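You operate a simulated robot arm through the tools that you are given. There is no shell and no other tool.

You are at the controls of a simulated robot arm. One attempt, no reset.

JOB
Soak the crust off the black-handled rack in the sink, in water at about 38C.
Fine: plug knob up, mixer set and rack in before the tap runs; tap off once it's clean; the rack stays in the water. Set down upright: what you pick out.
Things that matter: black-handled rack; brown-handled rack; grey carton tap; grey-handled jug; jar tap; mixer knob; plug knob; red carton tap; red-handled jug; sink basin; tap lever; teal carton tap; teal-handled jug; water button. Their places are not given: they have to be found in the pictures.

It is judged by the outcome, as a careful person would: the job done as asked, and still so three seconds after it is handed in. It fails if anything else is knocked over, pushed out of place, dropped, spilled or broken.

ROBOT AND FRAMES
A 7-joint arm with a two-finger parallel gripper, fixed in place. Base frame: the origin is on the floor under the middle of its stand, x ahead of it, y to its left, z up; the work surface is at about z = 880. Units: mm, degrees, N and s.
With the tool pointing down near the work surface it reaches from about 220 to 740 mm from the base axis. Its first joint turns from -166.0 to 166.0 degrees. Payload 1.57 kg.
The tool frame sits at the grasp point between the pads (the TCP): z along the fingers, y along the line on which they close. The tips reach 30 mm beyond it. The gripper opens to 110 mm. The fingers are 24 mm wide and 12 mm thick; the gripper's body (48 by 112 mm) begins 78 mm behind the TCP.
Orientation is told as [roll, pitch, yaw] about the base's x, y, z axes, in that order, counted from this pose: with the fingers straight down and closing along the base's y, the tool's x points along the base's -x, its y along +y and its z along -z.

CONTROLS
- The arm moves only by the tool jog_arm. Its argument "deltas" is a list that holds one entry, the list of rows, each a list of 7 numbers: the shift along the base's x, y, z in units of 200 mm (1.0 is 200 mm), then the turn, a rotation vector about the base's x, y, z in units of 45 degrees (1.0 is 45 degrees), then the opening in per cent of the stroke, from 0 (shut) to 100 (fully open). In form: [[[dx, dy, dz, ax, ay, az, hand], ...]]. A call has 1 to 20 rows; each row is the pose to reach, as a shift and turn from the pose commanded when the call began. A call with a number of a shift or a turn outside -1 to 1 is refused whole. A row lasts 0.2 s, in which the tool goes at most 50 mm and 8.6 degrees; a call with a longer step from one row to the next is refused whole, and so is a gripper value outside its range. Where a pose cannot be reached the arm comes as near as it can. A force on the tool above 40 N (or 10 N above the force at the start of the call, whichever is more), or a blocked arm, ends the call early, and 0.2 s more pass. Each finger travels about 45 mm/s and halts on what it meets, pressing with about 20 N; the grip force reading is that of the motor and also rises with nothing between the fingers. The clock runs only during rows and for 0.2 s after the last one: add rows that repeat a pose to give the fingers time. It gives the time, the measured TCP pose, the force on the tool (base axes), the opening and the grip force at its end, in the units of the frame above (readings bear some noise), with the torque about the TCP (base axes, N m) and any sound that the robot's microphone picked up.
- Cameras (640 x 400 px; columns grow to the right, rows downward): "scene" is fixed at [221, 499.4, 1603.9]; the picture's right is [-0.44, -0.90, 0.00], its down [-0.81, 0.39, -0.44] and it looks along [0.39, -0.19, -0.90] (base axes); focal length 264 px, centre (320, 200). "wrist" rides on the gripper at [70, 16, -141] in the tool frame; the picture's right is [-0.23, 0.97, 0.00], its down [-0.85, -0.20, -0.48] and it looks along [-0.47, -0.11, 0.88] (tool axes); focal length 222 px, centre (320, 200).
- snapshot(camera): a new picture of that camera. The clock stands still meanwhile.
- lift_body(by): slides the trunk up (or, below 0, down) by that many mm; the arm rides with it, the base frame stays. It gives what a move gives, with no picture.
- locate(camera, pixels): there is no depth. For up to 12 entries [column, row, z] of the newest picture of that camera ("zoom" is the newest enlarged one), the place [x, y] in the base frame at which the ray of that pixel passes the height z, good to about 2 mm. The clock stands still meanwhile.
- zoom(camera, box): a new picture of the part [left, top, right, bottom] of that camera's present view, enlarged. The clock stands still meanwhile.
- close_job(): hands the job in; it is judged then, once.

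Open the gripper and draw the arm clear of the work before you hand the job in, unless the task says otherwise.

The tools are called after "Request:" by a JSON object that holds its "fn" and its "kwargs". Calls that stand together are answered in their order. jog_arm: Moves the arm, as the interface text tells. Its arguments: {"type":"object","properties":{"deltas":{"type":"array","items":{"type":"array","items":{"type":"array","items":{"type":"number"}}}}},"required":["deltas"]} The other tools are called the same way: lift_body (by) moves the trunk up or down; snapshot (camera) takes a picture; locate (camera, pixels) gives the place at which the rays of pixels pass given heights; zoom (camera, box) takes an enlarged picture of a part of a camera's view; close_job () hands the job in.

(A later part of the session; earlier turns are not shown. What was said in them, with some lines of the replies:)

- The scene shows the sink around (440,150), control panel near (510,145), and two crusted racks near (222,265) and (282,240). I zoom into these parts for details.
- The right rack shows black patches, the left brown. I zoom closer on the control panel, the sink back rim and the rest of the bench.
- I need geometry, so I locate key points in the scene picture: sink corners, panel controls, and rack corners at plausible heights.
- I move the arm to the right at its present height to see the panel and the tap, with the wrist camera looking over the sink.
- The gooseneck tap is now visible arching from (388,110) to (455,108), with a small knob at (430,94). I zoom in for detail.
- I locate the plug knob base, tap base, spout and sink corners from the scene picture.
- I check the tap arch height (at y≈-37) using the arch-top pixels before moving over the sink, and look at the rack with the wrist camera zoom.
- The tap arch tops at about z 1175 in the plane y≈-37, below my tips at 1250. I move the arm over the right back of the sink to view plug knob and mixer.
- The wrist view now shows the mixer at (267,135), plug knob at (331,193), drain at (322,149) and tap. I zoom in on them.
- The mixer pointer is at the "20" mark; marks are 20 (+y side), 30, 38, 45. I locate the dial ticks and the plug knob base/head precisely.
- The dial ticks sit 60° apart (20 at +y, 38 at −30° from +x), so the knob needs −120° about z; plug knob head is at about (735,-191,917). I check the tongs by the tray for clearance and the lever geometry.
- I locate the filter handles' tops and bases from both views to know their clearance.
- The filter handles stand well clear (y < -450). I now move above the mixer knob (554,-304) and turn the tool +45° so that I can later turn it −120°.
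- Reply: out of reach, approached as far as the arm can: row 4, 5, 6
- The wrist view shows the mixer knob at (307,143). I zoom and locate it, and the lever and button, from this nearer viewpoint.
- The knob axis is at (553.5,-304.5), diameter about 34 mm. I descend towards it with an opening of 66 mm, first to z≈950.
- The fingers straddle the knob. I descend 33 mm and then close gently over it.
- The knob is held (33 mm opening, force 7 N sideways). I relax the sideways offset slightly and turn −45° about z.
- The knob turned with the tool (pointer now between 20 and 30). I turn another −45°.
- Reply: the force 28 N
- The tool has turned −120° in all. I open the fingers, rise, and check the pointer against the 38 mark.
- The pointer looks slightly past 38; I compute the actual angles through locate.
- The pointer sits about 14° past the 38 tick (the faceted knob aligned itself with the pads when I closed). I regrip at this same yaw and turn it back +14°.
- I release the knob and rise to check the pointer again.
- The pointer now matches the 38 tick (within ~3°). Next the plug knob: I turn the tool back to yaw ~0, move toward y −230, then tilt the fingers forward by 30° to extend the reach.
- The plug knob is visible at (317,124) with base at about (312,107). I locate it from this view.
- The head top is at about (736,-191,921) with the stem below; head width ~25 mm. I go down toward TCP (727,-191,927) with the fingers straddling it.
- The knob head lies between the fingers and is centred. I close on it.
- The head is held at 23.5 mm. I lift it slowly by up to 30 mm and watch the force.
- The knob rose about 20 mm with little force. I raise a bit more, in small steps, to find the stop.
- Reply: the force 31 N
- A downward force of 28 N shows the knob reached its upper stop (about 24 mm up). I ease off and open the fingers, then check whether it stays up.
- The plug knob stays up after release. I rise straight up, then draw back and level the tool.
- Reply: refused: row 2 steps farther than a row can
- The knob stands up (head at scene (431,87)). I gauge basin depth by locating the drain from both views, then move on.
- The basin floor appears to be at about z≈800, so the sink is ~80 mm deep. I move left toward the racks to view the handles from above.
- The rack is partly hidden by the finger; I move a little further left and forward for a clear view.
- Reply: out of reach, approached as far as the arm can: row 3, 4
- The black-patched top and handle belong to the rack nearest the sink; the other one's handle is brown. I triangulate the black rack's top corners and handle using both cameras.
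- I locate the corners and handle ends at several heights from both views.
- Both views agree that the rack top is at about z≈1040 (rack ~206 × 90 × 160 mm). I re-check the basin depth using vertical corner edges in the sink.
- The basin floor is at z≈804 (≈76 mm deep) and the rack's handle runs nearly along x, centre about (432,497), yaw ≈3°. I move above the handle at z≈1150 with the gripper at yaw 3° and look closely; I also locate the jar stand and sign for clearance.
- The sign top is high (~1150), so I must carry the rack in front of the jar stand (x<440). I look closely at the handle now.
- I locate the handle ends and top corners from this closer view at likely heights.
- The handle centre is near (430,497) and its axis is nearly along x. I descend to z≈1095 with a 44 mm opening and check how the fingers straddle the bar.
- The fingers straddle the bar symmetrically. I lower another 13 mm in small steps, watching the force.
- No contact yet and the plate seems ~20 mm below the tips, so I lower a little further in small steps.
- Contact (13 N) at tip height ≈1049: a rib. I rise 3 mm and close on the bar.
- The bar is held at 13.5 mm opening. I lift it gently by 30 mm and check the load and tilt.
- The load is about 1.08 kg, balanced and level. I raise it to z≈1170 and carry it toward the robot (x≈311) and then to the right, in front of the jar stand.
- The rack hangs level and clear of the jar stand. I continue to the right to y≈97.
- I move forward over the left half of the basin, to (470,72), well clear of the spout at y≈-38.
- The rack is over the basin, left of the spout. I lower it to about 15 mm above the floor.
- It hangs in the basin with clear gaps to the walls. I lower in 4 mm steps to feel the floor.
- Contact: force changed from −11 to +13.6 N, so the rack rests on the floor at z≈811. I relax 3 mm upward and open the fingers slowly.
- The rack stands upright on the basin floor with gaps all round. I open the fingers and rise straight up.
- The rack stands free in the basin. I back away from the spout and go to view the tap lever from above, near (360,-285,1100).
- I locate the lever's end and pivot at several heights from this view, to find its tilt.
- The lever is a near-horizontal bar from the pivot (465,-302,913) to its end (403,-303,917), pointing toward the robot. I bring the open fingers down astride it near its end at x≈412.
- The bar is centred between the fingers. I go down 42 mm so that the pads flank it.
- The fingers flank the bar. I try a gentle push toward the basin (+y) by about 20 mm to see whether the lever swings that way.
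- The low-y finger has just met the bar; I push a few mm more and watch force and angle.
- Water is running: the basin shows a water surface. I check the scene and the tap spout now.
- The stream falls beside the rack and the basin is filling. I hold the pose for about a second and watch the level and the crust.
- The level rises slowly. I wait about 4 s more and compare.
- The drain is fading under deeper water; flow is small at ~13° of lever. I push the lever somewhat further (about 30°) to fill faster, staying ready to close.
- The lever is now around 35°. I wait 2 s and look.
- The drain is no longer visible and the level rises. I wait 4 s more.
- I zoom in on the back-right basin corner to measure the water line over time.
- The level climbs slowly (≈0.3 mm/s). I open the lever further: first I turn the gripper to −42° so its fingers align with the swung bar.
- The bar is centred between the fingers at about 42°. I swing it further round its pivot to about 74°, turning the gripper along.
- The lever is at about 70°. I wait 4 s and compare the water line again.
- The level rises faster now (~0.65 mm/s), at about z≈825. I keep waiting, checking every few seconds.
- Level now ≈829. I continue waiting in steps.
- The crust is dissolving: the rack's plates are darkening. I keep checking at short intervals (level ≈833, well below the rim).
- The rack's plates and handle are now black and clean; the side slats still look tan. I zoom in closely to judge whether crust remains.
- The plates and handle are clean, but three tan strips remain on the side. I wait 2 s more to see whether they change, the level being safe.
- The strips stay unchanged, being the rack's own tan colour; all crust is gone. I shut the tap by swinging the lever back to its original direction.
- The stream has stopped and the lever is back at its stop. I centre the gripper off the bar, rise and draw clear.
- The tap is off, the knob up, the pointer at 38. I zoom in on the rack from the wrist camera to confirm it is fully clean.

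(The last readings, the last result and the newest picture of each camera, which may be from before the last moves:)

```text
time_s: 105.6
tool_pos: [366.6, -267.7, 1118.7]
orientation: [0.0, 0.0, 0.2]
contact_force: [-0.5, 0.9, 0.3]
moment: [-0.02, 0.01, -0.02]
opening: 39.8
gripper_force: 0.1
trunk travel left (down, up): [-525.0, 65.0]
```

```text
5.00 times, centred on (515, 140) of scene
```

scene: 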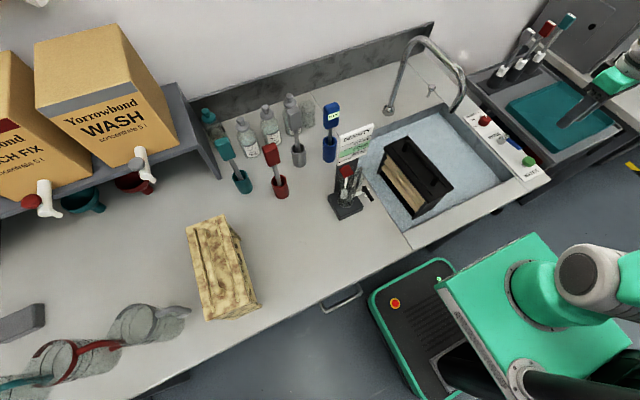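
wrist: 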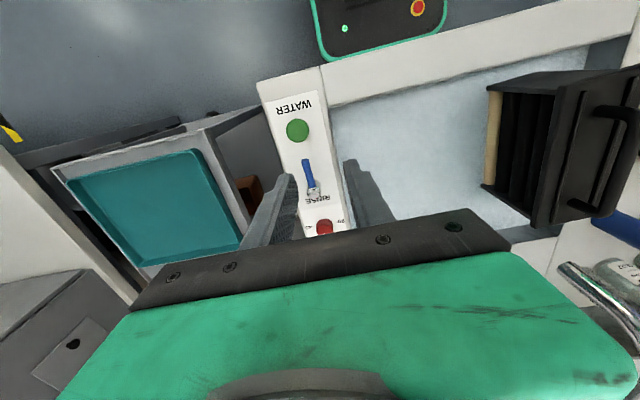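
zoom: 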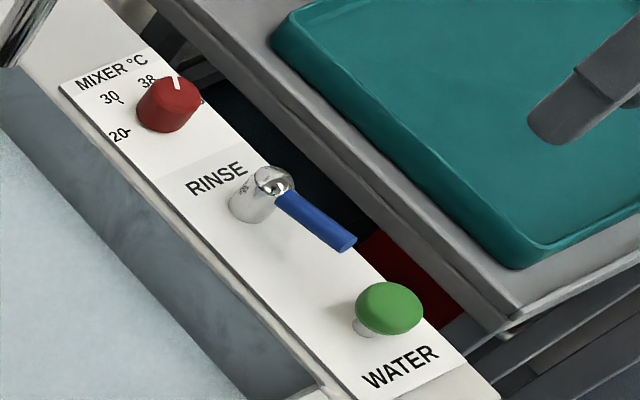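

The black rollers, plates and handle are clean; the tan rollers are simply that colour (also unpatched before). I open the gripper fully, raise the arm clear, and check that the level and lever stay put.

Request:
{"fn": "jog_arm", "kwargs": {"deltas": [[[-0.05, 0.05, 0.2, 0, 0, 0, 60], [-0.1, 0.1, 0.4, 0, 0, 0, 80], [-0.15, 0.15, 0.6, 0, 0, 0, 100], [-0.2, 0.2, 0.75, 0, 0, 0, 100], [-0.2, 0.2, 0.75, 0, 0, 0, 100], [-0.2, 0.2, 0.75, 0, 0, 0, 100], [-0.2, 0.2, 0.75, 0, 0, 0, 100]]]}}

Request:
{"fn": "snapshot", "kwargs": {"camera": "scene"}}

Request:
{"fn": "zoom", "kwargs": {"camera": "scene", "box": [400, 60, 560, 190]}}

Request:
{"fn": "zoom", "kwargs": {"camera": "scene", "box": [400, 90, 480, 150]}}

```text
time_s: 107.2
tool_pos: [327.8, -230.2, 1269.6]
orientation: [0.1, 0.0, 0.0]
contact_force: [-0.8, -0.4, 0.2]
moment: [0.0, -0.01, 0.01]
opening: 109.7
gripper_force: 0.0
trunk travel left (down, up): [-525.0, 65.0]
```

```text
taken
```

scene: 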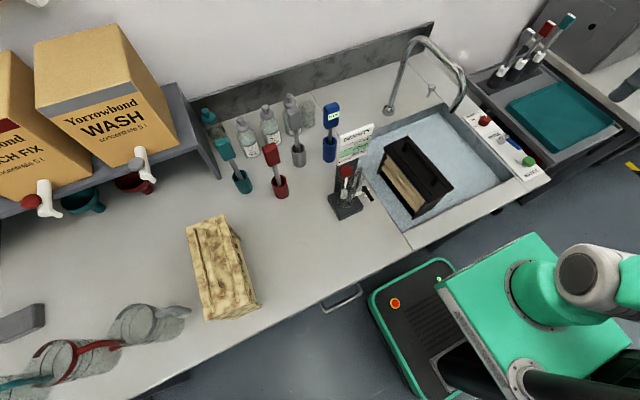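

```text
3.08 times, centred on (480, 125) of scene
```

zoom: 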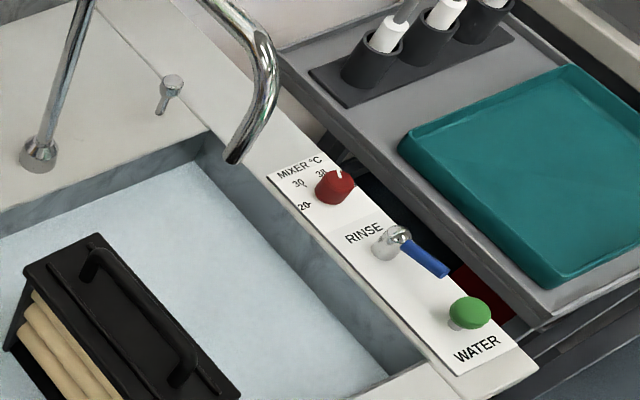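

```text
6.67 times, centred on (440, 120) of scene
```

zoom: 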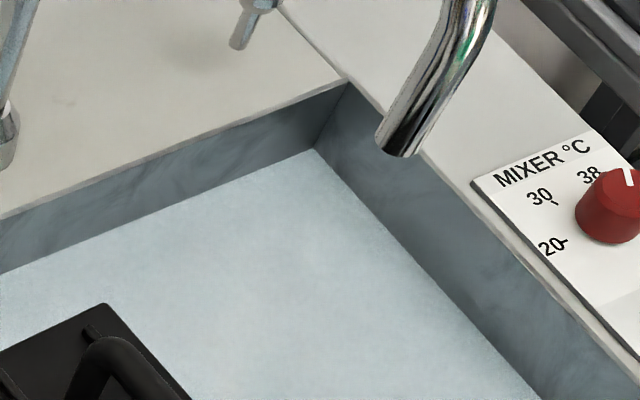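

The tap is off with no stream, the water level is steady at (315,150) in the zoom, the plug knob is up, the mixer is at 38, and the clean black-handled rack stands upright in the water. Nothing else has moved and the arm is clear and open, so I hand the job in.

Request:
{"fn": "close_job", "kwargs": {}}

```text
The job is handed in.
```

The black-handled rack is clean and stands upright in the water. The tap is off and the job is handed in.

- **Order:** I set the mixer, pulled the plug knob up and put the rack in the basin before opening the tap.
- **Temperature:** the mixer pointer sits on the 38 mark to within a few degrees of turn. I did not measure the water itself with the thermometer.
- **Soak:** the crust was gone about 42 seconds after the tap first ran, and I shut the tap about four seconds later. The water is still well below the rim and the level held steady afterwards.
- **Tan rollers:** some rollers on the rack still look tan. I took that as their own colour, because they had no crust patches before the soak and did not change during it.
- **Everything else:** nothing else looks moved in the final picture. The gripper is open and the arm is clear of the work.
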